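You operate a simulated robot arm through the tools that you are given. There is no shell and no other tool. Be economical: measure what you need, move in short steps, check, and stop when the job is done.

You are at the controls of a simulated two-armed robot. One attempt, no reset.

## Task
Pick up the lemon can from the top of the back desk with one hand, pass it to the other hand and put it on the wing of the back desk. Set down upright: can.
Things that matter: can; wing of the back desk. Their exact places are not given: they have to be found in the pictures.

It is judged by the outcome, as a careful person would: the job done as asked, and still so three seconds after it is handed in. It fails if anything else is knocked over, pushed out of place, dropped, spilled or broken.

## Robot
Two 7-joint arms with two-finger parallel grippers on one trunk, on a base that drives. Base frame: it is fixed to the floor where the robot stands at the start and does not move with it; the origin is under the middle of the robot, x ahead of it, y to its left, z up; the surface under the hand at the start is at about z = 750. Units: mm, rad, N and s.
The left shoulder is at the start at [77, 182, 1062], the right one opposite. With the tool pointing down near the work surface each hand reaches from about 300 to 760 mm from the robot's upright axis, wherever it stands, measured 20 degrees to its own side. Places, roughly: wing of the back desk [600, 600, 800]. Payload 3.91 kg a hand.
Tool frame (each hand has its own): the origin (TCP) lies between the finger pads and is the grasp point; the fingertips stand 30 mm ahead of it; z points along the fingers, y is the line along which they close. Largest opening 110 mm; finger width 20, thickness 10; the body of the gripper, 48 by 112 mm, starts 55 mm behind the TCP.
Orientation is that of the tool frame in the base frame, as a unit quaternion [x, y, z, w]. With the fingers straight down and closing along the base's y, the tool's x points along the base's -x, its y along +y and its z along -z.

## Interface
- The arms move only by the tool move_arm. It takes "left_series", "right_series" or both (then of equal length, played together; a hand with none holds still); each is a list of rows, each an object of numbers (a shift or turn left out is 0, a gripper value left out holds the last): "gripper": the closure, from 0 (fully open) to 1 (shut); "tx", "ty", "tz": the shift along the tool's x, y, z in units of 40 mm (1.0 is 40 mm); "rx", "ry", "rz": the turn, a rotation vector about the tool's x, y, z in units of 4 degrees (1.0 is 4 degrees). In form: [{"gripper": .., "tx": .., "ty": .., "tz": .., "rx": .., "ry": .., "rz": ..}, ...]. A call has 1 to 20 rows; each row shifts and turns the commanded pose from where the row before left it, along the tool's axes as they then stand. A call with a number of a shift or a turn outside -1 to 1 is refused whole. A row lasts 0.2 s, in which the tool goes at most 50 mm and 0.15 rad; a call with a longer step from one row to the next is refused whole, and so is a gripper value outside its range. Where a pose cannot be reached the arm comes as near as it can. A force on the tool above 40 N (or 10 N above the force at the start of the call, whichever is more), or a blocked arm, ends the call early, and 0.2 s more pass. Each finger travels about 72 mm/s and halts on what it meets, pressing with about 32 N; the grip force reading is that of the motor and also rises with nothing between the fingers. The clock runs only during rows and for 0.2 s after the last one: add rows that do not move to give the fingers time. The reply holds the time, the measured pose of the TCP, the force on the tool along the base axes, the opening and the grip force, in the units named above and with some noise, with the torque about the TCP (base axes, N m) and any sound that the robot's microphone picked up.
- Cameras (640 x 400 px; columns grow to the right, rows downward): "scene" is now at [213.5, -4.2, 1222.4]; the picture's right is [-0.06, -1.00, 0.00], its down [-0.79, 0.05, -0.61] and it looks along [0.61, -0.04, -0.79] (base axes); focal length 228 px, centre (320, 200). "left" rides on the left gripper at [72, -17, -103] in its tool frame; the picture's right is [0.23, 0.97, 0.00], its down [-0.76, 0.18, -0.62] and it looks along [-0.61, 0.14, 0.78] (tool axes); focal length 222 px, centre (320, 200). "right" rides on the right gripper at [72, 17, -103] in its tool frame; the picture's right is [-0.23, 0.97, 0.00], its down [-0.76, -0.18, -0.62] and it looks along [-0.61, -0.14, 0.78] (tool axes); focal length 222 px, centre (320, 200).
- snapshot(camera): a new picture of that camera. The clock stands still meanwhile.
- move_column(by): slides the trunk up (or, below 0, down) by that many mm; the arms and the scene camera ride with it, the base frame stays. It gives what a move gives, with no picture.
- steer(legs): drives the robot by 1 to 6 legs, each [ahead, left, turn to the left] in mm, mm and rad, along the robot's own axes; the way and the turn of a leg run together, so that a leg with both is an arc; at most 1500 mm and 3.142 rad a leg. The arms and the cameras ride along, it lands a little off, and it stops where it bumps. It gives what a move gives.
- turn_head(pan, tilt): turns the head with the scene camera to pan (to the left, within 1.396 rad either way) and tilt (down, from -0.506 to 1.204), counted from straight ahead of the robot. It gives what a move gives.
- measure_at(camera, pixels): for up to 12 pixels [column, row] of the newest picture of that camera ("zoom" is the newest enlarged one), the place [x, y, z] in the base frame of the surface seen there, good to about 3 mm. The clock stands still meanwhile.
- enlarge(camera, box): a new picture of the part [left, top, right, bottom] of that camera's present view, enlarged. The clock stands still meanwhile.
- job_done(): hands the job in; it is judged then, once.

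Work in short steps. Measure before you move; look again where a grasp or a placing could have gone wrong, and mend it. You have 80 turns and 62 pictures in all, those below and enlarged ones among them. Open the grippers and draw the arms clear of the work before you hand the job in, unless the task says otherwise; then end with one line.

The tools are called after "Request:" by a JSON object that holds its "name" and its "arguments". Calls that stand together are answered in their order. move_arm: Moves the arms, as the interface text tells. Its arguments: {"type":"object","properties":{"left_series":{"type":"array"},"right_series":{"type":"array"}},"required":[]} The other tools are called the same way: move_column (by) slides the trunk up or down; steer (legs) drives the base; turn_head (pan, tilt) turns the head that bears the scene camera; snapshot (camera) takes a picture; measure_at (camera, pixels) gives the place of the surface under pixels of a picture; enlarge (camera, box) takes an enlarged picture of a part of a camera's view; job_done () hands the job in.

At the start:

```text
t: 0.0
left_position: [509.2, 236.0, 1014.2]
left_orientation: [0.0, 1.0, 0.001, 0.001]
left_ft_force: [0.4, -0.2, -0.3]
left_moment: [0.01, -0.01, 0.0]
left_opening: 109.9
left_finger_force: 0.0
right_position: [400.3, -163.0, 1039.9]
right_orientation: [0.001, 1.0, 0.0, 0.0]
right_ft_force: [0.1, 0.1, -0.1]
right_moment: [-0.01, -0.01, 0.02]
right_opening: 109.9
right_finger_force: 0.1
trunk travel left (down, up): [-325.0, 189.0]
robot x, y, heading: [-1.2, 1.0, 0.001]
head pan, tilt: [-0.065, 0.909]
```

scene: 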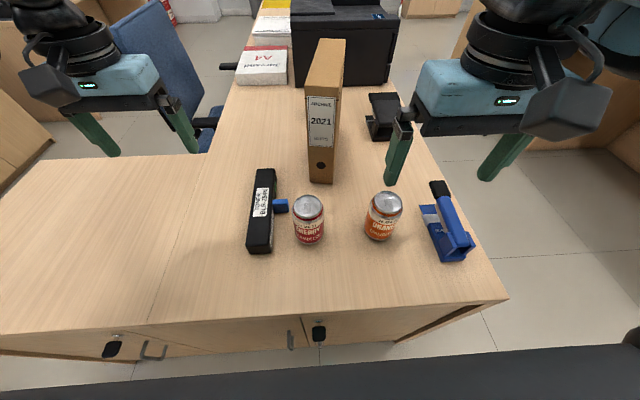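
right: 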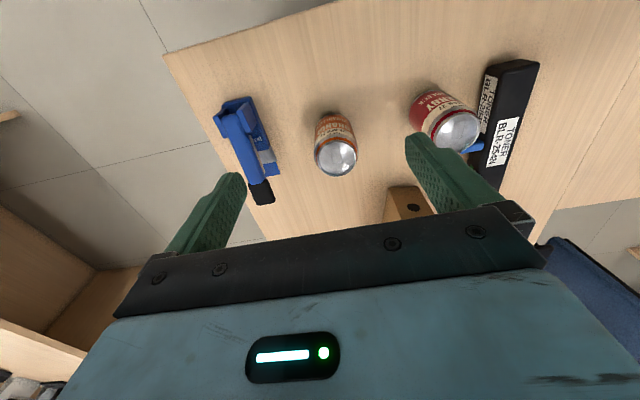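
left: 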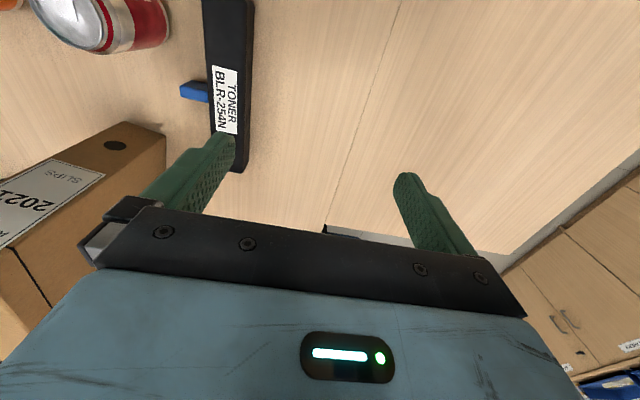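

The scene picture shows a cherry can at (309,220) and an orange can at (383,215), but no lemon can. I'll enlarge the area around the binder and also look from a raised head.

Request:
{"name": "enlarge", "arguments": {"camera": "scene", "box": [220, 0, 480, 270]}}

Request:
{"name": "measure_at", "arguments": {"camera": "scene", "pixels": [[309, 203], [385, 200], [320, 60], [322, 180], [262, 175], [258, 250], [380, 110], [100, 240], [180, 200], [60, 170], [500, 298], [20, 330]]}}

Request:
{"name": "turn_head", "arguments": {"pan": 0.0, "tilt": 0.5}}

Request:
{"name": "snapshot", "arguments": {"camera": "scene"}}

```text
1.48 times, centred on (350, 135) of scene
```

zoom: 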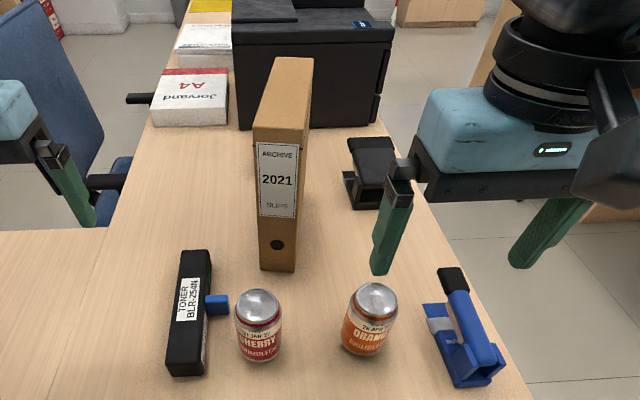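

```text
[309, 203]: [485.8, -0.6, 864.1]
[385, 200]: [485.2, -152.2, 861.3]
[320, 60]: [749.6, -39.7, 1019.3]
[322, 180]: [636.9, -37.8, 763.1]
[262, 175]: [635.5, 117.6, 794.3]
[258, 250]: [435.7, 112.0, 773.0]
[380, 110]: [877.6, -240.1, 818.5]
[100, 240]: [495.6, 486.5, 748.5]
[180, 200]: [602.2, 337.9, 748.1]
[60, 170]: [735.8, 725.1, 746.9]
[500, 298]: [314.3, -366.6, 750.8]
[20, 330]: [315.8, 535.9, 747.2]
```

```text
t: 0.9
left_position: [509.9, 236.1, 1011.6]
left_orientation: [-0.001, 1.0, 0.001, 0.0]
left_ft_force: [0.0, 0.4, 1.0]
left_moment: [0.03, -0.03, -0.01]
left_opening: 109.9
left_finger_force: 0.0
right_position: [400.7, -163.2, 1040.6]
right_orientation: [-0.001, 1.0, 0.0, 0.0]
right_ft_force: [1.0, 0.5, 0.3]
right_moment: [-0.01, 0.0, 0.02]
right_opening: 109.9
right_finger_force: 0.1
trunk travel left (down, up): [-325.0, 189.0]
robot x, y, heading: [-3.1, 1.4, 0.004]
head pan, tilt: [0.0, 0.499]
```

```text
57 pictures are left
```

scene: 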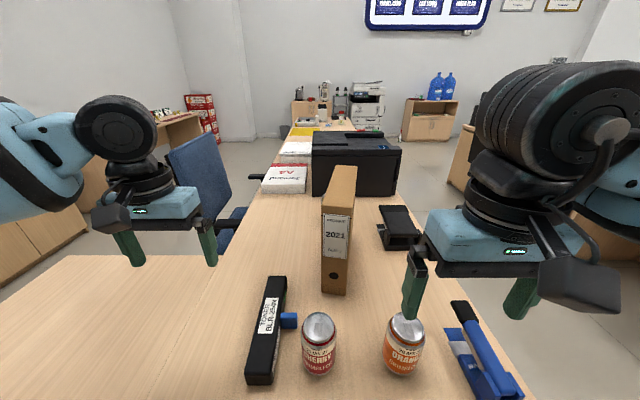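

The desk ahead, with its wing to the left, is the back desk. The area behind the binder (337,230) is hidden, so I'll raise the trunk and shift left to look there.

Request:
{"name": "move_column", "arguments": {"by": 180}}

Request:
{"name": "steer", "arguments": {"legs": [[0, 350, 0]]}}

Request:
{"name": "turn_head", "arguments": {"pan": -0.3, "tilt": 0.6}}

Request:
{"name": "snapshot", "arguments": {"camera": "scene"}}

```text
t: 2.9
left_position: [510.2, 236.6, 1192.0]
left_orientation: [0.0, 1.0, 0.0, -0.001]
left_ft_force: [-0.1, 0.2, -0.2]
left_moment: [-0.03, -0.01, -0.01]
left_opening: 109.8
left_finger_force: 0.1
right_position: [400.2, -163.2, 1219.4]
right_orientation: [0.0, 1.0, -0.001, -0.001]
right_ft_force: [0.5, 1.2, 0.0]
right_moment: [0.01, -0.01, 0.01]
right_opening: 110.1
right_finger_force: 0.0
trunk travel left (down, up): [-505.0, 9.0]
robot x, y, heading: [2.4, -1.3, 0.001]
head pan, tilt: [0.0, 0.499]
```

```text
t: 6.6
left_position: [507.8, 592.7, 1192.6]
left_orientation: [-0.002, 1.0, 0.0, 0.0]
left_ft_force: [-0.5, -0.7, -0.7]
left_moment: [0.02, -0.02, -0.03]
left_opening: 110.1
left_finger_force: 0.0
right_position: [400.0, 193.9, 1221.0]
right_orientation: [-0.001, 1.0, 0.001, 0.0]
right_ft_force: [1.0, 0.0, 0.7]
right_moment: [0.0, 0.01, 0.01]
right_opening: 110.1
right_finger_force: 0.1
trunk travel left (down, up): [-505.0, 9.0]
robot x, y, heading: [-1.0, 356.9, 0.002]
head pan, tilt: [0.0, 0.499]
```

```text
t: 7.4
left_position: [507.6, 593.4, 1193.7]
left_orientation: [-0.003, 1.0, -0.001, 0.001]
left_ft_force: [0.2, -0.3, -0.3]
left_moment: [0.0, -0.04, 0.01]
left_opening: 110.0
left_finger_force: 0.0
right_position: [400.3, 194.0, 1220.6]
right_orientation: [-0.002, 1.0, -0.001, 0.0]
right_ft_force: [-0.6, -0.4, 0.3]
right_moment: [-0.01, -0.04, 0.0]
right_opening: 109.9
right_finger_force: 0.1
trunk travel left (down, up): [-505.0, 9.0]
robot x, y, heading: [2.1, 356.5, -0.0]
head pan, tilt: [-0.3, 0.6]
```

```text
56 pictures are left
```

scene: 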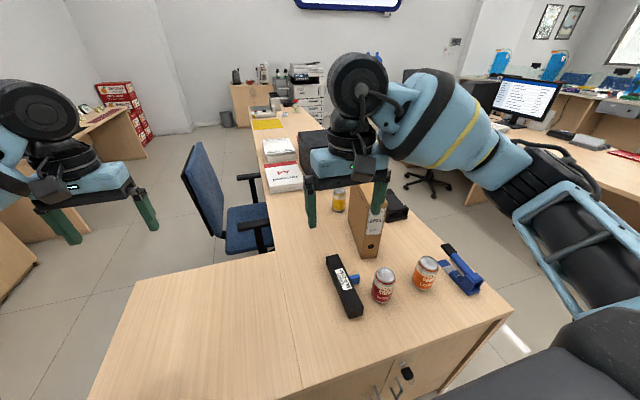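

The yellow lemon can is at (340,200), left of the binder. I'll zoom in and measure it along with its surroundings.

Request:
{"name": "enlarge", "arguments": {"camera": "scene", "box": [260, 130, 420, 230]}}

Request:
{"name": "measure_at", "arguments": {"camera": "scene", "pixels": [[339, 191], [339, 206], [335, 212], [345, 212], [352, 200], [370, 255], [360, 250], [374, 195], [276, 240], [270, 200], [285, 185], [130, 310]]}}

```text
4.00 times, centred on (340, 180) of scene
```

zoom: 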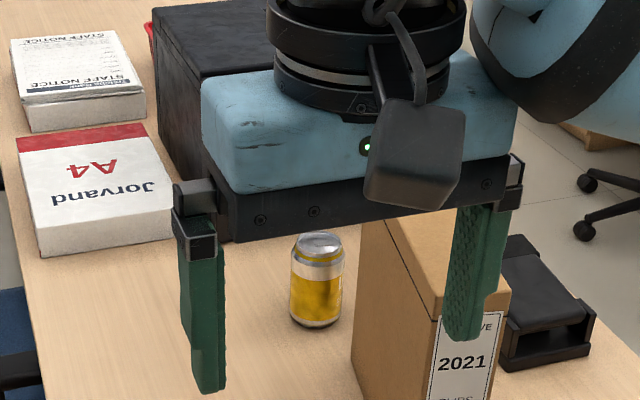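

```text
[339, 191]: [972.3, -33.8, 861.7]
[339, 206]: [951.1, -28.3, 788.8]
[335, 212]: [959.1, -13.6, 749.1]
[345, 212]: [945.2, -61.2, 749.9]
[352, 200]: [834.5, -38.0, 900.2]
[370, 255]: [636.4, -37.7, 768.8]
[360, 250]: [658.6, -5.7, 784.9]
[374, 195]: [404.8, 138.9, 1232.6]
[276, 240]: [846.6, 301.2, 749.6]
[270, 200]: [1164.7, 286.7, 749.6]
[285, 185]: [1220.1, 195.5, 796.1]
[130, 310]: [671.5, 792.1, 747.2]
```

The lemon can stands at about (975,-35), its top at z≈862, just beyond the binder's far end and out of reach from here. I'll look along the right side of the desk to see whether I can drive there.

Request:
{"name": "turn_head", "arguments": {"pan": -1.0, "tilt": 0.6}}

Request:
{"name": "snapshot", "arguments": {"camera": "scene"}}

```text
t: 8.4
left_position: [508.4, 592.1, 1192.6]
left_orientation: [-0.003, 1.0, 0.0, 0.0]
left_ft_force: [0.2, 0.5, -0.3]
left_moment: [0.02, -0.02, -0.01]
left_opening: 109.9
left_finger_force: 0.0
right_position: [399.5, 194.1, 1220.0]
right_orientation: [-0.002, 1.0, 0.0, 0.0]
right_ft_force: [0.4, 0.4, 0.4]
right_moment: [-0.02, -0.02, 0.03]
right_opening: 109.9
right_finger_force: 0.0
trunk travel left (down, up): [-505.0, 9.0]
robot x, y, heading: [-0.2, 357.4, 0.005]
head pan, tilt: [-1.0, 0.6]
```

```text
54 pictures are left
```

scene: 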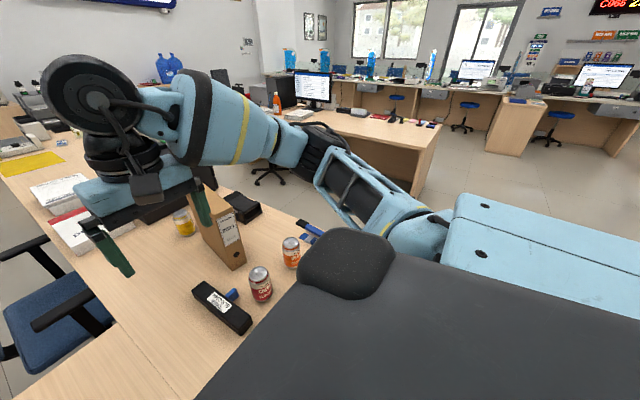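

A neighbouring desk stands to the right, near (400,150). I'll measure it and the floor between the two desks.

Request:
{"name": "measure_at", "arguments": {"camera": "scene", "pixels": [[438, 130], [415, 190], [330, 130], [270, 175], [260, 190], [480, 160], [600, 150], [180, 220], [190, 234], [232, 268], [245, 200], [184, 212]]}}

Request:
{"name": "steer", "arguments": {"legs": [[0, -700, 0]]}}

Request:
{"name": "turn_head", "arguments": {"pan": -0.5, "tilt": 0.6}}

Request:
{"name": "snapshot", "arguments": {"camera": "scene"}}

```text
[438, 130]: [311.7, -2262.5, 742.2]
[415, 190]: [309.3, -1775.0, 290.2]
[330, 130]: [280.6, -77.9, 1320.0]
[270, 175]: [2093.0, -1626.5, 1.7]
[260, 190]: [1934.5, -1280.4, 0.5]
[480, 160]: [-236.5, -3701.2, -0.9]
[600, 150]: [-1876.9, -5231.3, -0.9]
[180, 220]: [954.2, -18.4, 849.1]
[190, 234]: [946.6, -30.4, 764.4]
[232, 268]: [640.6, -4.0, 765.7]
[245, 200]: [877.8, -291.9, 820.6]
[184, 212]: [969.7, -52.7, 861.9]
```

```text
t: 14.8
left_position: [510.8, -77.4, 1191.8]
left_orientation: [-0.013, 1.0, -0.001, 0.0]
left_ft_force: [0.6, 0.1, 0.3]
left_moment: [-0.01, 0.0, -0.02]
left_opening: 110.1
left_finger_force: 0.0
right_position: [413.6, -479.4, 1220.5]
right_orientation: [-0.011, 1.0, 0.0, 0.0]
right_ft_force: [0.0, -0.5, -0.3]
right_moment: [0.01, -0.02, -0.01]
right_opening: 110.1
right_finger_force: 0.2
trunk travel left (down, up): [-505.0, 9.0]
robot x, y, heading: [7.5, -329.9, 0.027]
head pan, tilt: [-1.0, 0.6]
```

```text
t: 15.8
left_position: [511.7, -78.2, 1192.7]
left_orientation: [-0.014, 1.0, 0.0, 0.0]
left_ft_force: [0.2, 0.9, 0.2]
left_moment: [-0.01, 0.01, 0.0]
left_opening: 110.3
left_finger_force: 0.0
right_position: [412.6, -479.0, 1219.6]
right_orientation: [-0.012, 1.0, 0.0, 0.0]
right_ft_force: [0.9, -0.6, -0.1]
right_moment: [0.04, 0.0, -0.01]
right_opening: 109.8
right_finger_force: 0.0
trunk travel left (down, up): [-505.0, 9.0]
robot x, y, heading: [8.0, -323.4, 0.023]
head pan, tilt: [-0.499, 0.6]
```

```text
53 pictures are left
```

scene: 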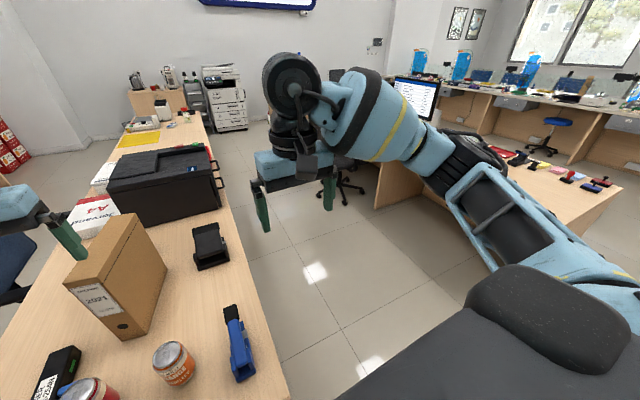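

The aisle on the desk's right side looks free. I'll measure the aisle, the binder's far edges and the black holder.

Request:
{"name": "measure_at", "arguments": {"camera": "scene", "pixels": [[376, 208], [385, 170], [132, 216], [166, 268], [165, 272], [150, 320], [120, 335], [210, 228], [290, 395], [232, 225], [215, 165], [500, 265]]}}

Request:
{"name": "enlarge", "arguments": {"camera": "scene", "box": [60, 130, 260, 260]}}

```text
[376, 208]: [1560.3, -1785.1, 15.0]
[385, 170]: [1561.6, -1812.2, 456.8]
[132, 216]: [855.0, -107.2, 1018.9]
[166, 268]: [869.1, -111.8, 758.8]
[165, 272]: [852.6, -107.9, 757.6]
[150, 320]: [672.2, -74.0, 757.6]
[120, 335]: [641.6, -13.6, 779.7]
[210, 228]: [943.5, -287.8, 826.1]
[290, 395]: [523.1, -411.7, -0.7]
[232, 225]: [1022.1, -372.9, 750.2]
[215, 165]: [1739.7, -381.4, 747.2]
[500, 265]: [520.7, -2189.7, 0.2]
```

```text
3.08 times, centred on (160, 195) of scene
```

zoom: 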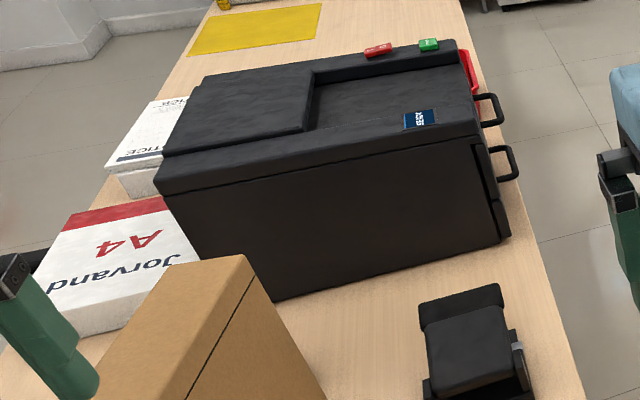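

The binder ends at x≈870, leaving about 65 mm of room to the can, and the aisle is wide open. I'll drive round to the right side and face the desk.

Request:
{"name": "steer", "arguments": {"legs": [[0, -720, 0], [1010, 0, 0], [0, 0, 1.545]]}}

Request:
{"name": "turn_head", "arguments": {"pan": 0.0, "tilt": 0.7}}

Request:
{"name": "snapshot", "arguments": {"camera": "scene"}}

```text
t: 31.1
left_position: [801.2, -560.8, 1193.6]
left_orientation: [-0.678, 0.735, 0.0, 0.0]
left_ft_force: [-0.4, -0.2, -0.4]
left_moment: [0.01, -0.01, -0.01]
left_opening: 110.0
left_finger_force: 0.1
right_position: [1191.0, -702.3, 1220.5]
right_orientation: [-0.678, 0.735, 0.001, -0.001]
right_ft_force: [0.5, -0.1, 1.0]
right_moment: [0.0, 0.0, -0.04]
right_opening: 110.0
right_finger_force: 0.0
trunk travel left (down, up): [-505.0, 9.0]
robot x, y, heading: [998.9, -1090.5, 1.493]
head pan, tilt: [-0.499, 0.6]
```

```text
t: 32.0
left_position: [802.3, -562.4, 1193.8]
left_orientation: [-0.679, 0.734, 0.0, -0.001]
left_ft_force: [0.4, 0.2, 0.1]
left_moment: [0.0, -0.01, 0.01]
left_opening: 110.0
left_finger_force: 0.1
right_position: [1191.6, -703.6, 1220.8]
right_orientation: [-0.677, 0.736, 0.0, 0.0]
right_ft_force: [-0.3, 0.3, 0.5]
right_moment: [0.0, 0.0, 0.05]
right_opening: 110.0
right_finger_force: 0.1
trunk travel left (down, up): [-505.0, 9.0]
robot x, y, heading: [993.4, -1086.8, 1.49]
head pan, tilt: [0.0, 0.7]
```

```text
51 pictures are left
```

scene: 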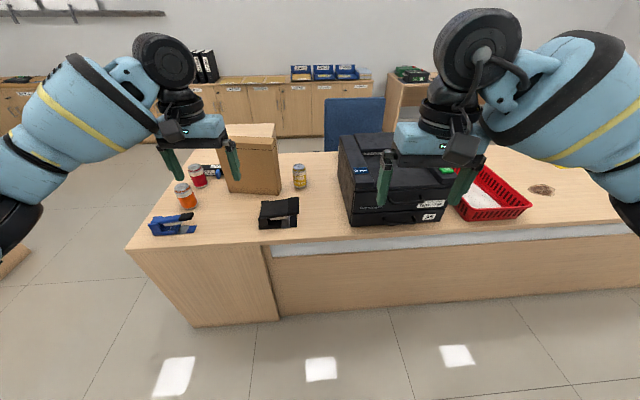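

From here the can is plainly visible at (300,176) with space around it. I'll square up and close in, leaving the can a little to the right of the robot's middle for a right-hand grasp from above.

Request:
{"name": "steer", "arguments": {"legs": [[0, 0, 0.08], [385, 130, 0]]}}

Request:
{"name": "turn_head", "arguments": {"pan": -0.2, "tilt": 0.8}}

Request:
{"name": "snapshot", "arguments": {"camera": "scene"}}

Request:
{"name": "snapshot", "arguments": {"camera": "right"}}

```text
t: 35.0
left_position: [631.4, -201.1, 1192.9]
left_orientation: [0.708, -0.707, 0.001, 0.0]
left_ft_force: [0.1, 0.4, -0.4]
left_moment: [-0.01, 0.04, 0.03]
left_opening: 109.9
left_finger_force: 0.0
right_position: [1030.1, -310.5, 1220.3]
right_orientation: [0.707, -0.707, 0.001, 0.0]
right_ft_force: [0.1, 0.4, 0.1]
right_moment: [-0.01, 0.02, 0.01]
right_opening: 109.9
right_finger_force: 0.1
trunk travel left (down, up): [-505.0, 9.0]
robot x, y, heading: [869.1, -706.7, 1.57]
head pan, tilt: [0.0, 0.7]
```

```text
t: 35.8
left_position: [631.9, -200.0, 1192.7]
left_orientation: [0.708, -0.706, 0.0, 0.0]
left_ft_force: [-0.6, -0.1, 0.4]
left_moment: [-0.02, 0.01, -0.01]
left_opening: 110.1
left_finger_force: 0.1
right_position: [1030.5, -309.1, 1220.2]
right_orientation: [-0.707, 0.707, -0.001, 0.0]
right_ft_force: [0.5, -0.9, -0.7]
right_moment: [-0.01, -0.04, -0.02]
right_opening: 110.1
right_finger_force: 0.2
trunk travel left (down, up): [-505.0, 9.0]
robot x, y, heading: [872.3, -705.7, 1.574]
head pan, tilt: [-0.201, 0.799]
```

```text
50 pictures are left
```

scene: 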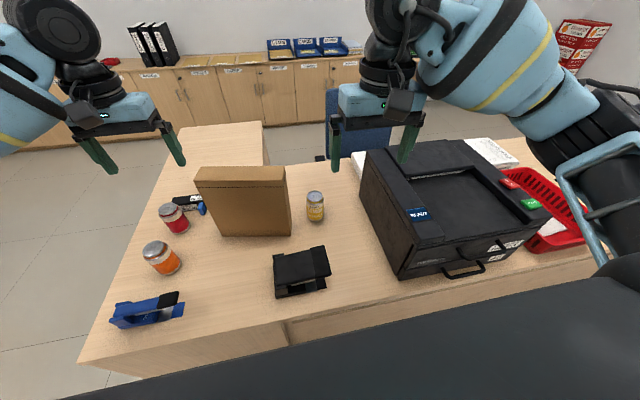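

```text
49 pictures are left
```

right: 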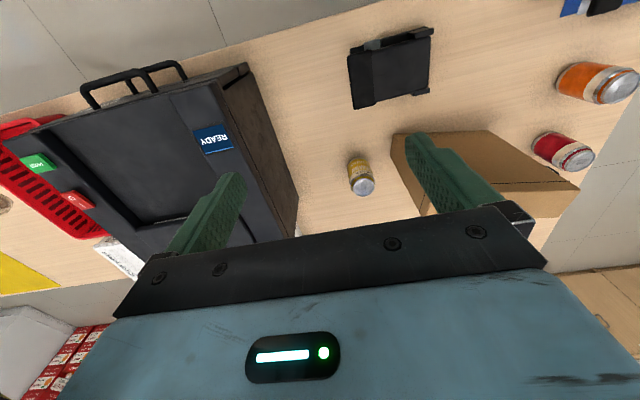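

The can shows at (316,195) to (316,220) in the scene view. I'll measure it, the binder's right edge and the printer's left side.

Request:
{"name": "enlarge", "arguments": {"camera": "scene", "box": [270, 170, 370, 240]}}

Request:
{"name": "measure_at", "arguments": {"camera": "scene", "pixels": [[315, 193], [315, 196], [310, 196], [321, 196], [316, 215], [291, 232], [284, 170], [396, 275], [362, 210], [366, 155], [330, 260]]}}

```text
5.71 times, centred on (320, 205) of scene
```

zoom: 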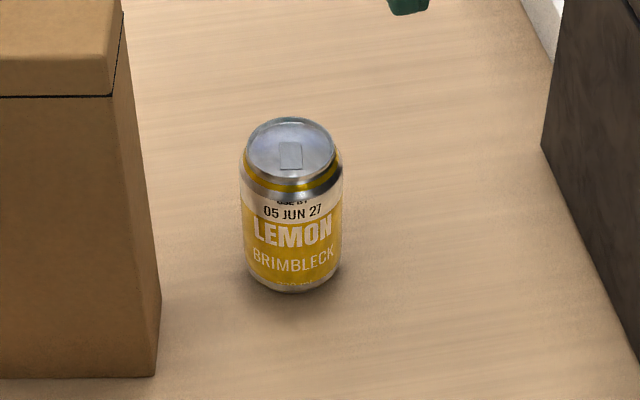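

```text
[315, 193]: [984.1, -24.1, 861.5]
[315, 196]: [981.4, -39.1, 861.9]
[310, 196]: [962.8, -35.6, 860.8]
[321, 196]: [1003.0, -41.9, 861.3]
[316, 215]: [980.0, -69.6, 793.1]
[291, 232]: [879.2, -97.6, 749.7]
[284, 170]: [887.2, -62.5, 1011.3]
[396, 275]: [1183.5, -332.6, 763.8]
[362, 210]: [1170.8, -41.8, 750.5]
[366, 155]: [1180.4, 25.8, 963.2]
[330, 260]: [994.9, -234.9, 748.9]
```

It is the lemon can, centred at about (981,-37) with its top at z 862, and both neighbours are over 90 mm away. I'll move the right hand above it with the gripper open.

Request:
{"name": "move_arm", "arguments": {"right_series": [{"gripper": 0, "tx": -0.85, "ty": 0.155}, {"tx": -0.85, "ty": 0.155}, {"tx": -0.85, "ty": 0.155}, {"tx": -0.85, "ty": 0.155}, {"tx": -0.85, "ty": 0.155}, {"tx": -0.85, "ty": 0.155}, {"tx": -0.85, "ty": 0.155}, {"tx": -0.85, "ty": 0.155}, {}]}}

Request:
{"name": "move_column", "arguments": {"by": -130}}

Request:
{"name": "snapshot", "arguments": {"camera": "right"}}

Request:
{"name": "snapshot", "arguments": {"camera": "scene"}}

```text
t: 37.8
left_position: [631.2, -200.4, 1192.1]
left_orientation: [0.709, -0.706, 0.001, -0.001]
left_ft_force: [0.1, -0.6, -0.3]
left_moment: [-0.05, -0.02, 0.01]
left_opening: 110.2
left_finger_force: 0.1
right_position: [994.8, -85.3, 1210.6]
right_orientation: [0.708, -0.706, 0.0, -0.001]
right_ft_force: [-2.0, -0.8, 0.0]
right_moment: [0.01, -0.01, 0.0]
right_opening: 110.0
right_finger_force: 0.1
right hand out of reach, approached as far as the arm can: row 7, 8
trunk travel left (down, up): [-505.0, 9.0]
robot x, y, heading: [869.1, -710.4, 1.569]
head pan, tilt: [-0.201, 0.799]
```

```text
t: 39.3
left_position: [632.1, -201.9, 1063.9]
left_orientation: [0.708, -0.706, 0.0, -0.001]
left_ft_force: [-1.0, 0.1, 0.7]
left_moment: [0.0, -0.02, -0.02]
left_opening: 110.0
left_finger_force: 0.1
right_position: [995.8, -87.1, 1082.3]
right_orientation: [0.707, -0.707, -0.001, -0.001]
right_ft_force: [0.8, -0.2, 0.3]
right_moment: [0.02, 0.03, -0.03]
right_opening: 109.9
right_finger_force: 0.2
trunk travel left (down, up): [-375.0, 139.0]
robot x, y, heading: [869.5, -710.5, 1.571]
head pan, tilt: [-0.201, 0.799]
```

```text
47 pictures are left
```

right: 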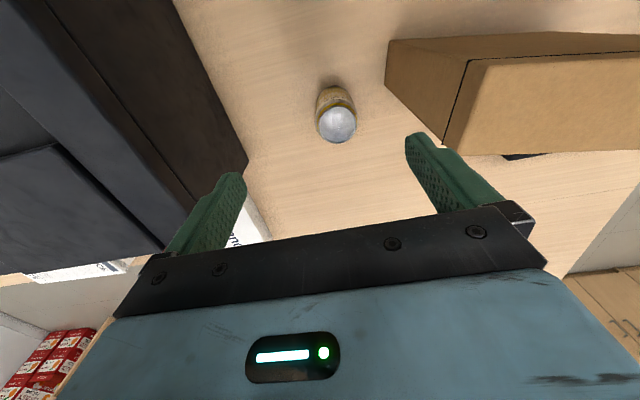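

```text
46 pictures are left
```

scene: 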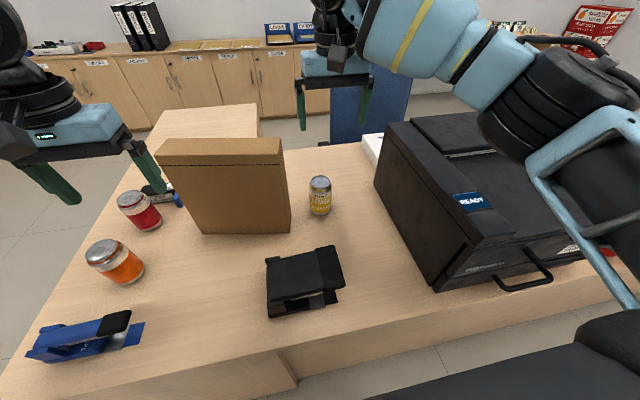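

Full reach was limited at that height, so the hand is at (996,-87,1082). I'll descend to about z 950, which eases the reach, and then move over the can.

Request:
{"name": "move_arm", "arguments": {"right_series": [{"tz": 0.825}, {"tz": 0.825}, {"tz": 0.825}, {"tz": 0.825}, {}]}}

```text
t: 40.5
left_position: [631.9, -201.0, 1063.0]
left_orientation: [0.708, -0.706, -0.001, 0.001]
left_ft_force: [-0.1, -0.2, 1.5]
left_moment: [0.01, 0.06, 0.0]
left_opening: 110.1
left_finger_force: 0.0
right_position: [994.7, -84.9, 947.7]
right_orientation: [0.707, -0.707, 0.0, -0.001]
right_ft_force: [0.3, -0.6, -0.3]
right_moment: [-0.02, -0.01, -0.01]
right_opening: 110.2
right_finger_force: 0.2
trunk travel left (down, up): [-375.0, 139.0]
robot x, y, heading: [865.9, -708.0, 1.573]
head pan, tilt: [-0.201, 0.799]
```

The hand is at (995,-85,948). I'll move it 48 mm forward (-tx) and 14 mm towards -x (+ty).

Request:
{"name": "move_arm", "arguments": {"right_series": [{"tx": -0.6, "ty": 0.17}, {"tx": -0.6, "ty": 0.17}, {}]}}

Request:
{"name": "snapshot", "arguments": {"camera": "right"}}

Request:
{"name": "snapshot", "arguments": {"camera": "scene"}}

```text
t: 41.3
left_position: [631.5, -200.3, 1063.0]
left_orientation: [0.708, -0.706, 0.0, 0.0]
left_ft_force: [0.7, 0.2, -0.4]
left_moment: [-0.02, 0.0, 0.0]
left_opening: 109.9
left_finger_force: 0.1
right_position: [982.5, -37.0, 948.0]
right_orientation: [-0.707, 0.707, 0.0, 0.001]
right_ft_force: [0.6, 0.7, 0.1]
right_moment: [-0.01, 0.01, -0.02]
right_opening: 109.9
right_finger_force: 0.1
trunk travel left (down, up): [-375.0, 139.0]
robot x, y, heading: [871.0, -705.8, 1.575]
head pan, tilt: [-0.201, 0.799]
```

```text
45 pictures are left
```

right: 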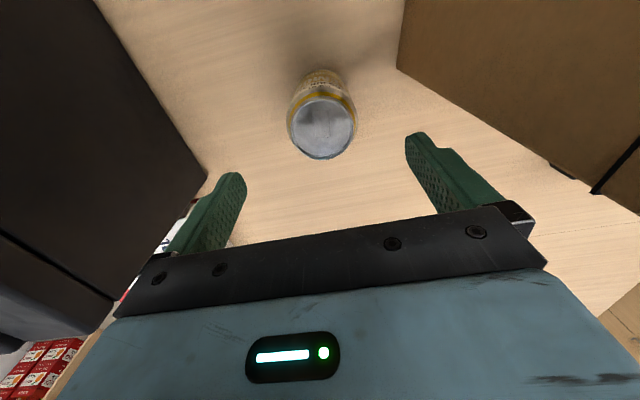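

```text
44 pictures are left
```

scene: 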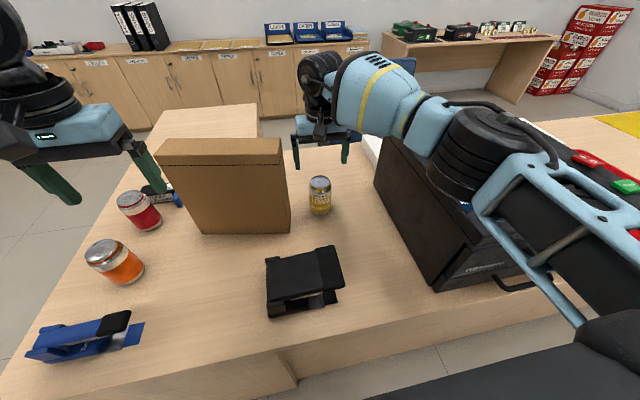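

The hand reads as right above the can, but the elbow at (470,150) passes near the printer. I'll measure the arm's clearance and the can top before descending.

Request:
{"name": "measure_at", "arguments": {"camera": "scene", "pixels": [[435, 170], [470, 200], [490, 215], [540, 260], [410, 130], [470, 130], [560, 310], [390, 140]]}}

Request:
{"name": "measure_at", "arguments": {"camera": "right", "pixels": [[322, 128], [288, 125], [356, 125], [322, 98], [322, 158]]}}

```text
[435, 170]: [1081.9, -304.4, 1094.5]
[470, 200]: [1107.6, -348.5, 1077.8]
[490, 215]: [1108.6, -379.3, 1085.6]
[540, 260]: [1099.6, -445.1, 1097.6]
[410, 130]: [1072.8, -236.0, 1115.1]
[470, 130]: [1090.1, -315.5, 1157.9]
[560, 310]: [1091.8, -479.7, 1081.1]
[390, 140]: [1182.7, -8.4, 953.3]
```

```text
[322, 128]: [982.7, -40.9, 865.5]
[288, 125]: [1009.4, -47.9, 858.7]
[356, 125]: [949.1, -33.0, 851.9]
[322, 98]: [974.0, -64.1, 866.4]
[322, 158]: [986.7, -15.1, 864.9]
```

The elbow's underside is at z ≈1080, well above the printer at 963, and the can top is centred at about (981,-40). I'll descend to z ≈850 and close gently, with time for the grip to settle.

Request:
{"name": "move_arm", "arguments": {"right_series": [{"tz": 0.62, "tx": 0.05}, {"tz": 0.62}, {"tz": 0.61}, {"tz": 0.6}, {}]}}

Request:
{"name": "snapshot", "arguments": {"camera": "right"}}

```text
t: 42.5
left_position: [631.3, -200.5, 1063.0]
left_orientation: [0.708, -0.706, -0.001, 0.0]
left_ft_force: [0.0, 0.9, -0.2]
left_moment: [0.0, -0.01, -0.01]
left_opening: 110.3
left_finger_force: 0.1
right_position: [983.9, -39.9, 851.1]
right_orientation: [0.707, -0.707, 0.001, 0.0]
right_ft_force: [0.2, 0.5, 0.8]
right_moment: [0.02, 0.0, -0.04]
right_opening: 109.9
right_finger_force: 0.1
trunk travel left (down, up): [-375.0, 139.0]
robot x, y, heading: [864.9, -711.3, 1.574]
head pan, tilt: [-0.201, 0.799]
```

```text
43 pictures are left
```

right: 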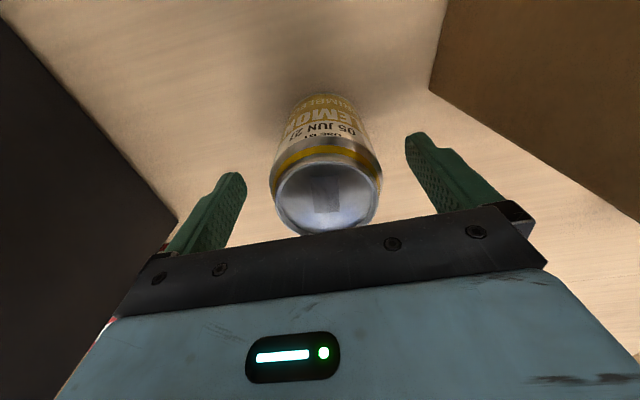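

The can top sits between the fingers at (325,195). I'll close on it and hold.

Request:
{"name": "move_arm", "arguments": {"right_series": [{"gripper": 0.25}, {"gripper": 0.4}, {"gripper": 0.6}, {"gripper": 0.8}, {"gripper": 0.8}, {"gripper": 0.8}]}}

```text
t: 43.9
left_position: [631.9, -200.6, 1063.2]
left_orientation: [0.708, -0.706, 0.0, 0.001]
left_ft_force: [-0.2, 1.1, -0.1]
left_moment: [0.02, 0.02, -0.01]
left_opening: 109.8
left_finger_force: 0.1
right_position: [983.9, -39.5, 851.7]
right_orientation: [-0.707, 0.707, 0.0, -0.001]
right_ft_force: [-1.5, -0.2, 1.0]
right_moment: [-0.01, 0.07, -0.01]
right_opening: 65.1
right_finger_force: 32.0
trunk travel left (down, up): [-375.0, 139.0]
robot x, y, heading: [865.3, -710.4, 1.569]
head pan, tilt: [-0.201, 0.799]
```

The opening is 65 mm with 32 N of grip, so the can is held. I'll lift it straight up and then draw it back and higher.

Request:
{"name": "move_arm", "arguments": {"right_series": [{"tz": -0.4}, {"tz": -0.7}, {"tz": -0.8}, {"tz": -0.7}, {"tz": -0.5, "tx": 0.5}, {"tz": -0.5, "tx": 0.7}, {"tz": -0.5, "tx": 0.7}, {"tz": -0.5, "tx": 0.7}, {"tx": 0.7}, {"tx": 0.5}, {}]}}

Request:
{"name": "move_column", "arguments": {"by": 130}}

Request:
{"name": "snapshot", "arguments": {"camera": "scene"}}

```text
t: 46.3
left_position: [630.8, -200.5, 1063.3]
left_orientation: [0.708, -0.706, 0.0, 0.0]
left_ft_force: [0.7, 0.2, 0.6]
left_moment: [-0.01, 0.01, 0.01]
left_opening: 110.1
left_finger_force: 0.1
right_position: [981.4, -194.0, 1035.4]
right_orientation: [-0.707, 0.707, 0.0, 0.0]
right_ft_force: [0.2, -0.4, 0.0]
right_moment: [-0.01, 0.03, 0.05]
right_opening: 22.0
right_finger_force: 0.0
trunk travel left (down, up): [-375.0, 139.0]
robot x, y, heading: [870.6, -705.4, 1.577]
head pan, tilt: [-0.201, 0.799]
```

```text
t: 47.9
left_position: [632.1, -200.4, 1191.6]
left_orientation: [0.708, -0.707, 0.001, 0.0]
left_ft_force: [0.2, 0.2, -0.2]
left_moment: [-0.02, 0.02, 0.01]
left_opening: 109.9
left_finger_force: 0.1
right_position: [982.6, -190.4, 1161.9]
right_orientation: [0.708, -0.707, 0.002, 0.001]
right_ft_force: [-0.3, 0.2, -0.7]
right_moment: [0.01, -0.01, 0.01]
right_opening: 22.3
right_finger_force: 0.0
trunk travel left (down, up): [-505.0, 9.0]
robot x, y, heading: [868.7, -706.3, 1.566]
head pan, tilt: [-0.201, 0.799]
```

```text
42 pictures are left
```

scene: 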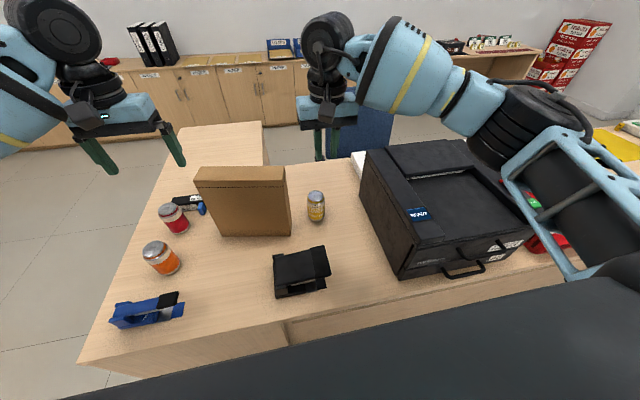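

The gripper slipped off: it shows 22 mm and the can still stands at (316,205). I had gripped too close to the neck, so I'll re-measure the can, then open the hand and turn it 90° so the left hand can take the can later.

Request:
{"name": "enlarge", "arguments": {"camera": "scene", "box": [270, 170, 370, 240]}}

Request:
{"name": "measure_at", "arguments": {"camera": "scene", "pixels": [[315, 196], [310, 196], [321, 196], [316, 192], [316, 200], [316, 215]]}}

Request:
{"name": "move_arm", "arguments": {"right_series": [{"gripper": 0, "rz": -1}, {"rz": -1}, {"rz": -1}, {"rz": -1}, {"rz": -1}, {"rz": -1}, {"rz": -1}, {"rz": -1}, {"rz": -1}, {"rz": -1}, {"rz": -1}, {"rz": -1}]}}

Request:
{"name": "move_arm", "arguments": {"right_series": [{"rz": -1}, {"rz": -1}, {"rz": -1}, {"rz": -1}, {"rz": -1}, {"rz": -1}, {"rz": -1}, {"rz": -1}, {"rz": -1}, {"rz": -1}, {"rz": -0.5}, {}]}}

```text
5.71 times, centred on (320, 205) of scene
```

zoom: 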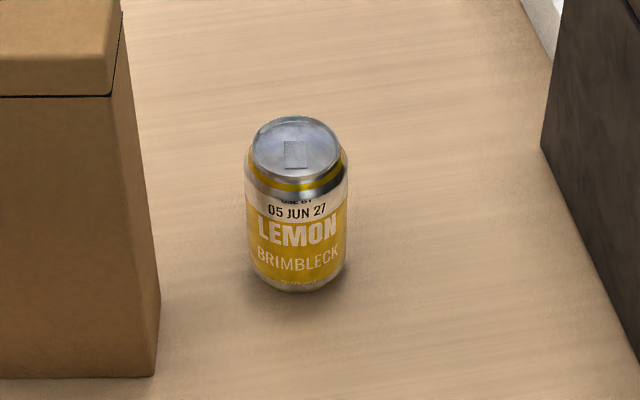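

```text
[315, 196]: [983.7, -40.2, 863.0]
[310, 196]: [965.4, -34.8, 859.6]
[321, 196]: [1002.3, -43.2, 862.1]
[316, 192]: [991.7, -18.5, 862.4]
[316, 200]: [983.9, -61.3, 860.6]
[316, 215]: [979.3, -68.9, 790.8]
```

```text
t: 50.5
left_position: [631.6, -200.7, 1192.2]
left_orientation: [0.707, -0.707, 0.0, -0.001]
left_ft_force: [1.8, 0.6, -0.5]
left_moment: [0.0, 0.01, -0.01]
left_opening: 109.9
left_finger_force: 0.0
right_position: [981.0, -191.9, 1165.2]
right_orientation: [0.934, -0.358, 0.0, 0.0]
right_ft_force: [0.6, -0.5, -0.4]
right_moment: [0.02, -0.02, -0.02]
right_opening: 110.0
right_finger_force: 0.0
trunk travel left (down, up): [-505.0, 9.0]
robot x, y, heading: [869.4, -709.3, 1.573]
head pan, tilt: [-0.201, 0.799]
```

```text
t: 53.1
left_position: [631.5, -201.3, 1192.9]
left_orientation: [0.707, -0.707, 0.0, 0.001]
left_ft_force: [0.1, 0.1, 0.6]
left_moment: [-0.02, 0.02, 0.0]
left_opening: 109.8
left_finger_force: 0.1
right_position: [981.4, -191.0, 1165.1]
right_orientation: [0.933, -0.359, 0.0, -0.001]
right_ft_force: [-0.4, 0.2, 0.0]
right_moment: [0.0, 0.03, -0.01]
right_opening: 109.9
right_finger_force: 0.0
right hand out of reach, approached as far as the arm can: row 1, 2, 3, 4, 5, 6, 7, 8, 9, 10
trunk travel left (down, up): [-505.0, 9.0]
robot x, y, heading: [870.2, -706.5, 1.576]
head pan, tilt: [-0.201, 0.799]
```

The wrist stopped at 48° of turn, which still works: the grip line runs back-left to front-right, open to a left-hand approach. The can now stands at (984,-41). I'll lower the trunk and the hand, still short of the can.

Request:
{"name": "move_column", "arguments": {"by": -130}}

Request:
{"name": "move_arm", "arguments": {"right_series": [{"tz": 0.6}, {"tz": 0.7}, {"tz": 0.6}, {}]}}

```text
t: 54.7
left_position: [631.4, -201.0, 1062.7]
left_orientation: [0.708, -0.706, -0.001, -0.001]
left_ft_force: [0.0, 0.3, -0.2]
left_moment: [0.01, 0.03, -0.01]
left_opening: 109.9
left_finger_force: 0.0
right_position: [982.1, -190.7, 1035.6]
right_orientation: [0.94, -0.342, 0.0, 0.0]
right_ft_force: [-1.1, -0.2, 0.9]
right_moment: [0.04, 0.01, 0.01]
right_opening: 109.8
right_finger_force: 0.1
trunk travel left (down, up): [-375.0, 139.0]
robot x, y, heading: [867.6, -710.4, 1.565]
head pan, tilt: [-0.201, 0.799]
```

```text
t: 55.7
left_position: [631.1, -200.9, 1063.4]
left_orientation: [0.708, -0.707, 0.0, -0.001]
left_ft_force: [-0.2, 0.0, 0.1]
left_moment: [0.01, -0.02, -0.01]
left_opening: 110.0
left_finger_force: 0.2
right_position: [980.0, -193.1, 959.9]
right_orientation: [0.94, -0.342, 0.0, 0.0]
right_ft_force: [0.5, -0.2, 0.2]
right_moment: [-0.02, 0.01, 0.01]
right_opening: 109.8
right_finger_force: 0.1
trunk travel left (down, up): [-375.0, 139.0]
robot x, y, heading: [865.4, -711.2, 1.568]
head pan, tilt: [-0.201, 0.799]
```

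Now I'll move the open hand over the can along the tool axes and check.

Request:
{"name": "move_arm", "arguments": {"right_series": [{"tx": -0.477, "ty": -0.593}, {"tx": -0.477, "ty": -0.593}, {"tx": -0.477, "ty": -0.593}, {"tx": -0.477, "ty": -0.593}, {"tx": -0.477, "ty": -0.593}, {}]}}

Request:
{"name": "snapshot", "arguments": {"camera": "right"}}

```text
t: 57.1
left_position: [631.6, -201.1, 1063.1]
left_orientation: [0.708, -0.706, 0.0, 0.001]
left_ft_force: [-0.2, -0.7, 0.1]
left_moment: [-0.01, -0.04, -0.03]
left_opening: 110.0
left_finger_force: 0.2
right_position: [986.4, -137.8, 959.9]
right_orientation: [0.94, -0.342, 0.0, -0.001]
right_ft_force: [0.3, 0.0, 0.7]
right_moment: [0.0, 0.02, 0.02]
right_opening: 110.1
right_finger_force: 0.2
right hand out of reach, approached as far as the arm can: row 2, 3, 4, 5
trunk travel left (down, up): [-375.0, 139.0]
robot x, y, heading: [868.6, -709.6, 1.572]
head pan, tilt: [-0.201, 0.799]
```

```text
40 pictures are left
```

right: 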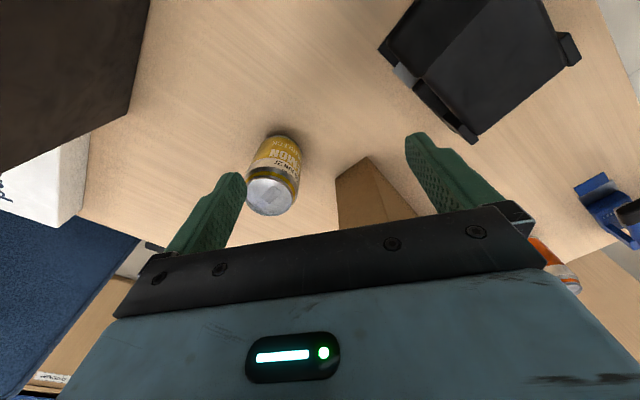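

The wrist limit blocks the extension at this turn. I'll turn back to near straight for the pick and do the turning later, closer to the robot.

Request:
{"name": "move_arm", "arguments": {"right_series": [{"rz": 1}, {"rz": 1}, {"rz": 1}, {"rz": 1}, {"rz": 1}, {"rz": 1}, {"rz": 1}, {"rz": 1}, {"rz": 1}, {"rz": 1}, {"rz": 1}, {}]}}

```text
t: 59.7
left_position: [633.4, -199.7, 1063.3]
left_orientation: [0.707, -0.707, 0.0, 0.0]
left_ft_force: [0.2, 1.1, -1.2]
left_moment: [0.01, -0.04, -0.01]
left_opening: 110.0
left_finger_force: 0.1
right_position: [985.9, -138.0, 958.6]
right_orientation: [0.743, -0.669, 0.001, 0.001]
right_ft_force: [0.7, -0.5, -0.4]
right_moment: [0.01, -0.02, 0.0]
right_opening: 110.0
right_finger_force: 0.1
trunk travel left (down, up): [-375.0, 139.0]
robot x, y, heading: [867.5, -708.7, 1.572]
head pan, tilt: [-0.201, 0.799]
```

Now it's nearly straight at (986,-138). I'll move 97 mm forward over the can.

Request:
{"name": "move_arm", "arguments": {"right_series": [{"tx": -0.605, "ty": -0.05}, {"tx": -0.605, "ty": -0.05}, {"tx": -0.605, "ty": -0.05}, {"tx": -0.605, "ty": -0.05}, {}]}}

Request:
{"name": "snapshot", "arguments": {"camera": "right"}}

```text
t: 60.9
left_position: [631.6, -200.3, 1062.0]
left_orientation: [0.708, -0.706, 0.0, 0.0]
left_ft_force: [0.2, 0.4, 0.4]
left_moment: [0.01, 0.02, -0.01]
left_opening: 110.1
left_finger_force: 0.1
right_position: [983.3, -42.2, 957.2]
right_orientation: [0.743, -0.669, 0.001, 0.0]
right_ft_force: [0.0, 0.0, 0.0]
right_moment: [-0.01, -0.01, 0.01]
right_opening: 110.0
right_finger_force: 0.0
trunk travel left (down, up): [-375.0, 139.0]
robot x, y, heading: [869.2, -710.9, 1.568]
head pan, tilt: [-0.201, 0.799]
```

```text
39 pictures are left
```

right: 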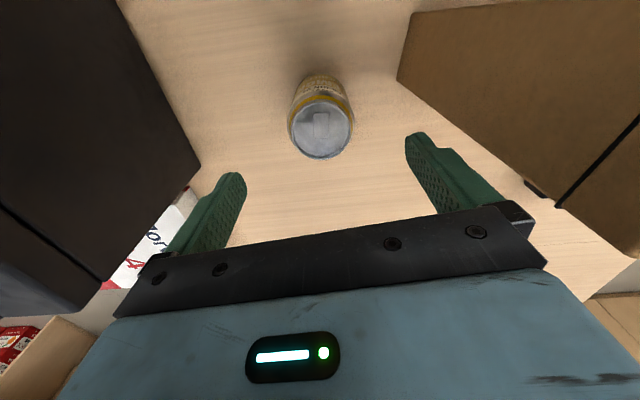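

It's aligned above the can. I'll descend deeper this time, to z ≈822, and close fully.

Request:
{"name": "move_arm", "arguments": {"right_series": [{"tz": 0.7}, {"tz": 0.7}, {"tz": 0.7}, {"tz": 0.7}, {"tz": 0.57}, {}, {"gripper": 0.25}, {"gripper": 0.4}, {"gripper": 0.6}, {"gripper": 0.8}, {"gripper": 1.0}, {}, {}]}}

Request:
{"name": "move_arm", "arguments": {"right_series": [{"tz": -0.1}, {"tz": -0.2}, {"tz": -0.2}, {}]}}

Request:
{"name": "snapshot", "arguments": {"camera": "right"}}

```text
t: 63.7
left_position: [631.8, -200.4, 1062.8]
left_orientation: [0.708, -0.706, 0.0, 0.001]
left_ft_force: [-0.2, -1.3, 0.2]
left_moment: [0.0, -0.01, 0.02]
left_opening: 109.8
left_finger_force: 0.1
right_position: [984.0, -41.9, 826.2]
right_orientation: [0.744, -0.669, 0.001, 0.0]
right_ft_force: [-0.5, 0.7, -0.3]
right_moment: [0.02, 0.14, 0.01]
right_opening: 65.4
right_finger_force: 32.0
trunk travel left (down, up): [-375.0, 139.0]
robot x, y, heading: [866.4, -708.9, 1.574]
head pan, tilt: [-0.201, 0.799]
```

```text
t: 64.7
left_position: [632.4, -199.7, 1062.1]
left_orientation: [0.708, -0.707, -0.001, 0.001]
left_ft_force: [0.1, -0.1, -0.5]
left_moment: [0.02, -0.01, 0.0]
left_opening: 110.1
left_finger_force: 0.1
right_position: [983.8, -42.1, 847.2]
right_orientation: [0.743, -0.669, 0.001, 0.0]
right_ft_force: [-0.1, -0.8, -3.6]
right_moment: [-0.01, 0.0, -0.02]
right_opening: 65.5
right_finger_force: 32.1
trunk travel left (down, up): [-375.0, 139.0]
robot x, y, heading: [870.0, -711.0, 1.566]
head pan, tilt: [-0.201, 0.799]
```

```text
38 pictures are left
```

right: 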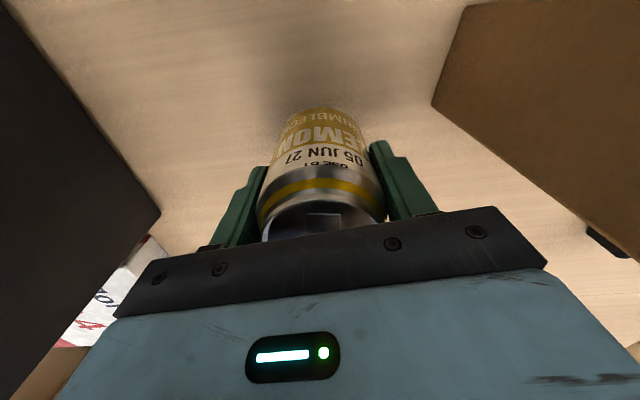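

The force reads -3.6 N and the opening holds at 65 mm, so the can is lifted. I'll continue raising it smoothly and then draw it back.

Request:
{"name": "move_arm", "arguments": {"right_series": [{"tz": -0.3}, {"tz": -0.5}, {"tz": -0.5}, {"tz": -0.5}, {"tz": -0.5}, {"tz": -0.4, "tx": 0.3}, {"tz": -0.3, "tx": 0.5}, {"tx": 0.5}, {"tx": 0.5}, {"tx": 0.5}, {"tx": 0.5}, {"tx": 0.5}, {"tx": 0.5}, {"tx": 0.3}, {}]}}

Request:
{"name": "move_column", "arguments": {"by": 130}}

Request:
{"name": "snapshot", "arguments": {"camera": "scene"}}

```text
t: 67.9
left_position: [631.5, -200.5, 1061.9]
left_orientation: [0.708, -0.707, 0.001, 0.0]
left_ft_force: [-0.1, -0.2, -0.7]
left_moment: [-0.01, 0.03, 0.0]
left_opening: 109.8
left_finger_force: 0.0
right_position: [1002.1, -204.4, 965.7]
right_orientation: [0.743, -0.669, 0.0, -0.001]
right_ft_force: [-0.1, 0.1, -3.0]
right_moment: [-0.01, 0.02, -0.01]
right_opening: 65.5
right_finger_force: 31.4
trunk travel left (down, up): [-375.0, 139.0]
robot x, y, heading: [867.6, -709.8, 1.572]
head pan, tilt: [-0.201, 0.799]
```

```text
t: 69.5
left_position: [632.0, -200.4, 1190.2]
left_orientation: [0.708, -0.706, 0.001, 0.002]
left_ft_force: [-0.2, 0.6, 0.0]
left_moment: [-0.05, 0.0, 0.01]
left_opening: 109.9
left_finger_force: 0.0
right_position: [1001.5, -203.8, 1093.7]
right_orientation: [0.744, -0.668, 0.002, 0.0]
right_ft_force: [-0.1, -0.1, -3.5]
right_moment: [-0.02, 0.03, -0.02]
right_opening: 65.4
right_finger_force: 32.0
trunk travel left (down, up): [-505.0, 9.0]
robot x, y, heading: [869.1, -714.4, 1.571]
head pan, tilt: [-0.201, 0.799]
```

```text
37 pictures are left
```

scene: 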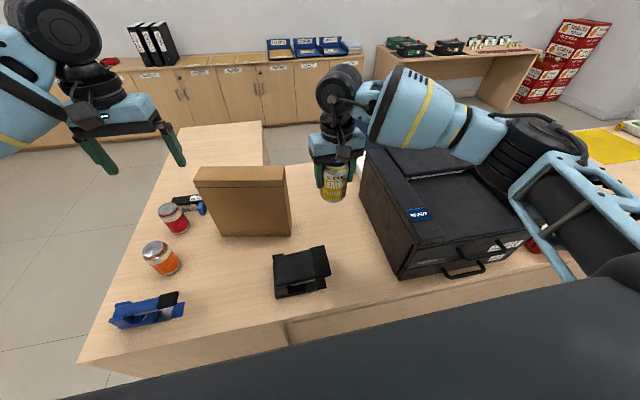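

The can is firmly held at (335,185). I'll back into the aisle, turn back to heading 0 and reverse to the front of the desk.

Request:
{"name": "steer", "arguments": {"legs": [[-380, 0, 0], [0, 0, -1.571], [-990, 0, 0]]}}

```text
t: 80.4
left_position: [377.0, -862.8, 1192.7]
left_orientation: [-0.019, 1.0, 0.0, -0.001]
left_ft_force: [0.1, -0.3, -1.2]
left_moment: [0.0, -0.03, 0.03]
left_opening: 109.9
left_finger_force: 0.0
right_position: [386.5, -1231.1, 1093.9]
right_orientation: [-0.071, 0.997, 0.0, 0.0]
right_ft_force: [-0.2, -0.3, -4.0]
right_moment: [0.02, 0.03, -0.05]
right_opening: 65.7
right_finger_force: 31.5
trunk travel left (down, up): [-505.0, 9.0]
robot x, y, heading: [-122.6, -1117.4, 0.033]
head pan, tilt: [-0.201, 0.799]
```

The can is still held (-4 N). I'll correct the small heading error and strafe left to the wing.

Request:
{"name": "steer", "arguments": {"legs": [[0, 0, -0.033], [0, 1490, 0]]}}

Request:
{"name": "turn_head", "arguments": {"pan": 0.1, "tilt": 0.8}}

Request:
{"name": "snapshot", "arguments": {"camera": "scene"}}

```text
t: 93.9
left_position: [398.3, 587.6, 1192.8]
left_orientation: [0.006, 1.0, -0.001, 0.0]
left_ft_force: [1.4, -0.9, -0.4]
left_moment: [0.02, 0.04, 0.02]
left_opening: 109.8
left_finger_force: 0.1
right_position: [388.4, 218.8, 1095.6]
right_orientation: [-0.045, 0.999, 0.0, 0.0]
right_ft_force: [-1.2, 0.0, -4.4]
right_moment: [0.02, 0.02, 0.03]
right_opening: 65.5
right_finger_force: 31.4
trunk travel left (down, up): [-505.0, 9.0]
robot x, y, heading: [-118.8, 361.4, -0.013]
head pan, tilt: [-0.201, 0.799]
```

```text
t: 94.7
left_position: [397.4, 587.9, 1193.2]
left_orientation: [0.006, 1.0, 0.0, 0.0]
left_ft_force: [0.3, 0.6, -0.2]
left_moment: [-0.01, 0.0, -0.01]
left_opening: 110.3
left_finger_force: 0.1
right_position: [387.7, 219.3, 1094.6]
right_orientation: [-0.046, 0.999, 0.0, 0.001]
right_ft_force: [-0.5, -1.1, -3.1]
right_moment: [0.01, 0.03, 0.01]
right_opening: 65.4
right_finger_force: 31.7
trunk travel left (down, up): [-505.0, 9.0]
robot x, y, heading: [-116.3, 362.5, -0.018]
head pan, tilt: [0.099, 0.799]
```

```text
36 pictures are left
```

scene: 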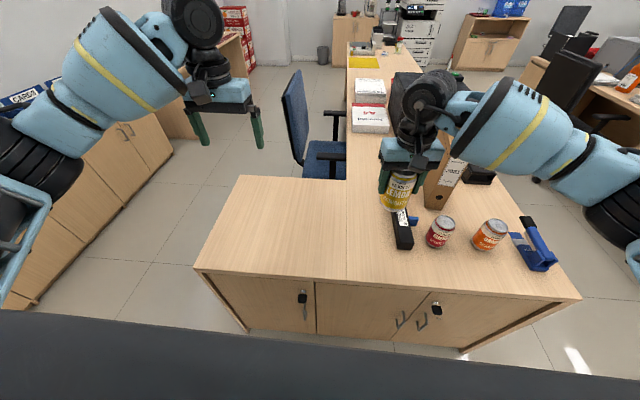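

Both hands are in front over the desk and wing, and the can is held upright at (400,190). I'll lower the trunk 100 mm, bring the right hand towards the middle with a slight turn, and begin turning the left hand to approach from the left.

Request:
{"name": "move_column", "arguments": {"by": -100}}

Request:
{"name": "move_arm", "arguments": {"right_series": [{"tx": -0.21, "ty": 0.54}, {"tx": -0.21, "ty": 0.54}, {"tx": -0.21, "ty": 0.54}, {"tx": -0.21, "ty": 0.54}, {"tx": -0.21, "ty": 0.54}, {"rz": -1}, {"rz": -1}, {"rz": -1}, {"rz": -1}, {"rz": -1}, {"rz": -1}, {"rz": -0.25}, {}, {}, {}, {}], "left_series": [{"rz": 1}, {"rz": 1}, {"rz": 1}, {"rz": 1}, {"rz": 1}, {"rz": 1}, {"rz": 1}, {"rz": 1}, {"rz": 1}, {"rz": 1}, {"rz": 1}, {"rz": 1}, {"rz": 1}, {"rz": 1}, {"rz": 1}, {}]}}

```text
t: 96.0
left_position: [397.6, 587.8, 1093.1]
left_orientation: [0.005, 1.0, -0.001, 0.0]
left_ft_force: [-0.2, -0.6, 0.9]
left_moment: [0.04, 0.0, 0.0]
left_opening: 110.2
left_finger_force: 0.0
right_position: [388.0, 220.2, 995.2]
right_orientation: [-0.045, 0.999, -0.001, 0.002]
right_ft_force: [-0.6, -0.1, -3.4]
right_moment: [0.02, -0.01, 0.0]
right_opening: 65.6
right_finger_force: 32.1
trunk travel left (down, up): [-405.0, 109.0]
robot x, y, heading: [-114.7, 363.2, -0.015]
head pan, tilt: [0.099, 0.799]
```

```text
t: 99.5
left_position: [397.0, 589.0, 1092.8]
left_orientation: [0.506, 0.863, 0.0, 0.0]
left_ft_force: [0.2, 0.9, -0.2]
left_moment: [-0.04, 0.01, -0.02]
left_opening: 110.0
left_finger_force: 0.0
right_position: [420.1, 330.2, 994.5]
right_orientation: [-0.261, 0.965, 0.0, 0.0]
right_ft_force: [0.1, 0.2, -4.6]
right_moment: [-0.01, 0.03, 0.0]
right_opening: 65.2
right_finger_force: 32.2
trunk travel left (down, up): [-405.0, 109.0]
robot x, y, heading: [-118.1, 355.8, -0.015]
head pan, tilt: [0.099, 0.799]
```

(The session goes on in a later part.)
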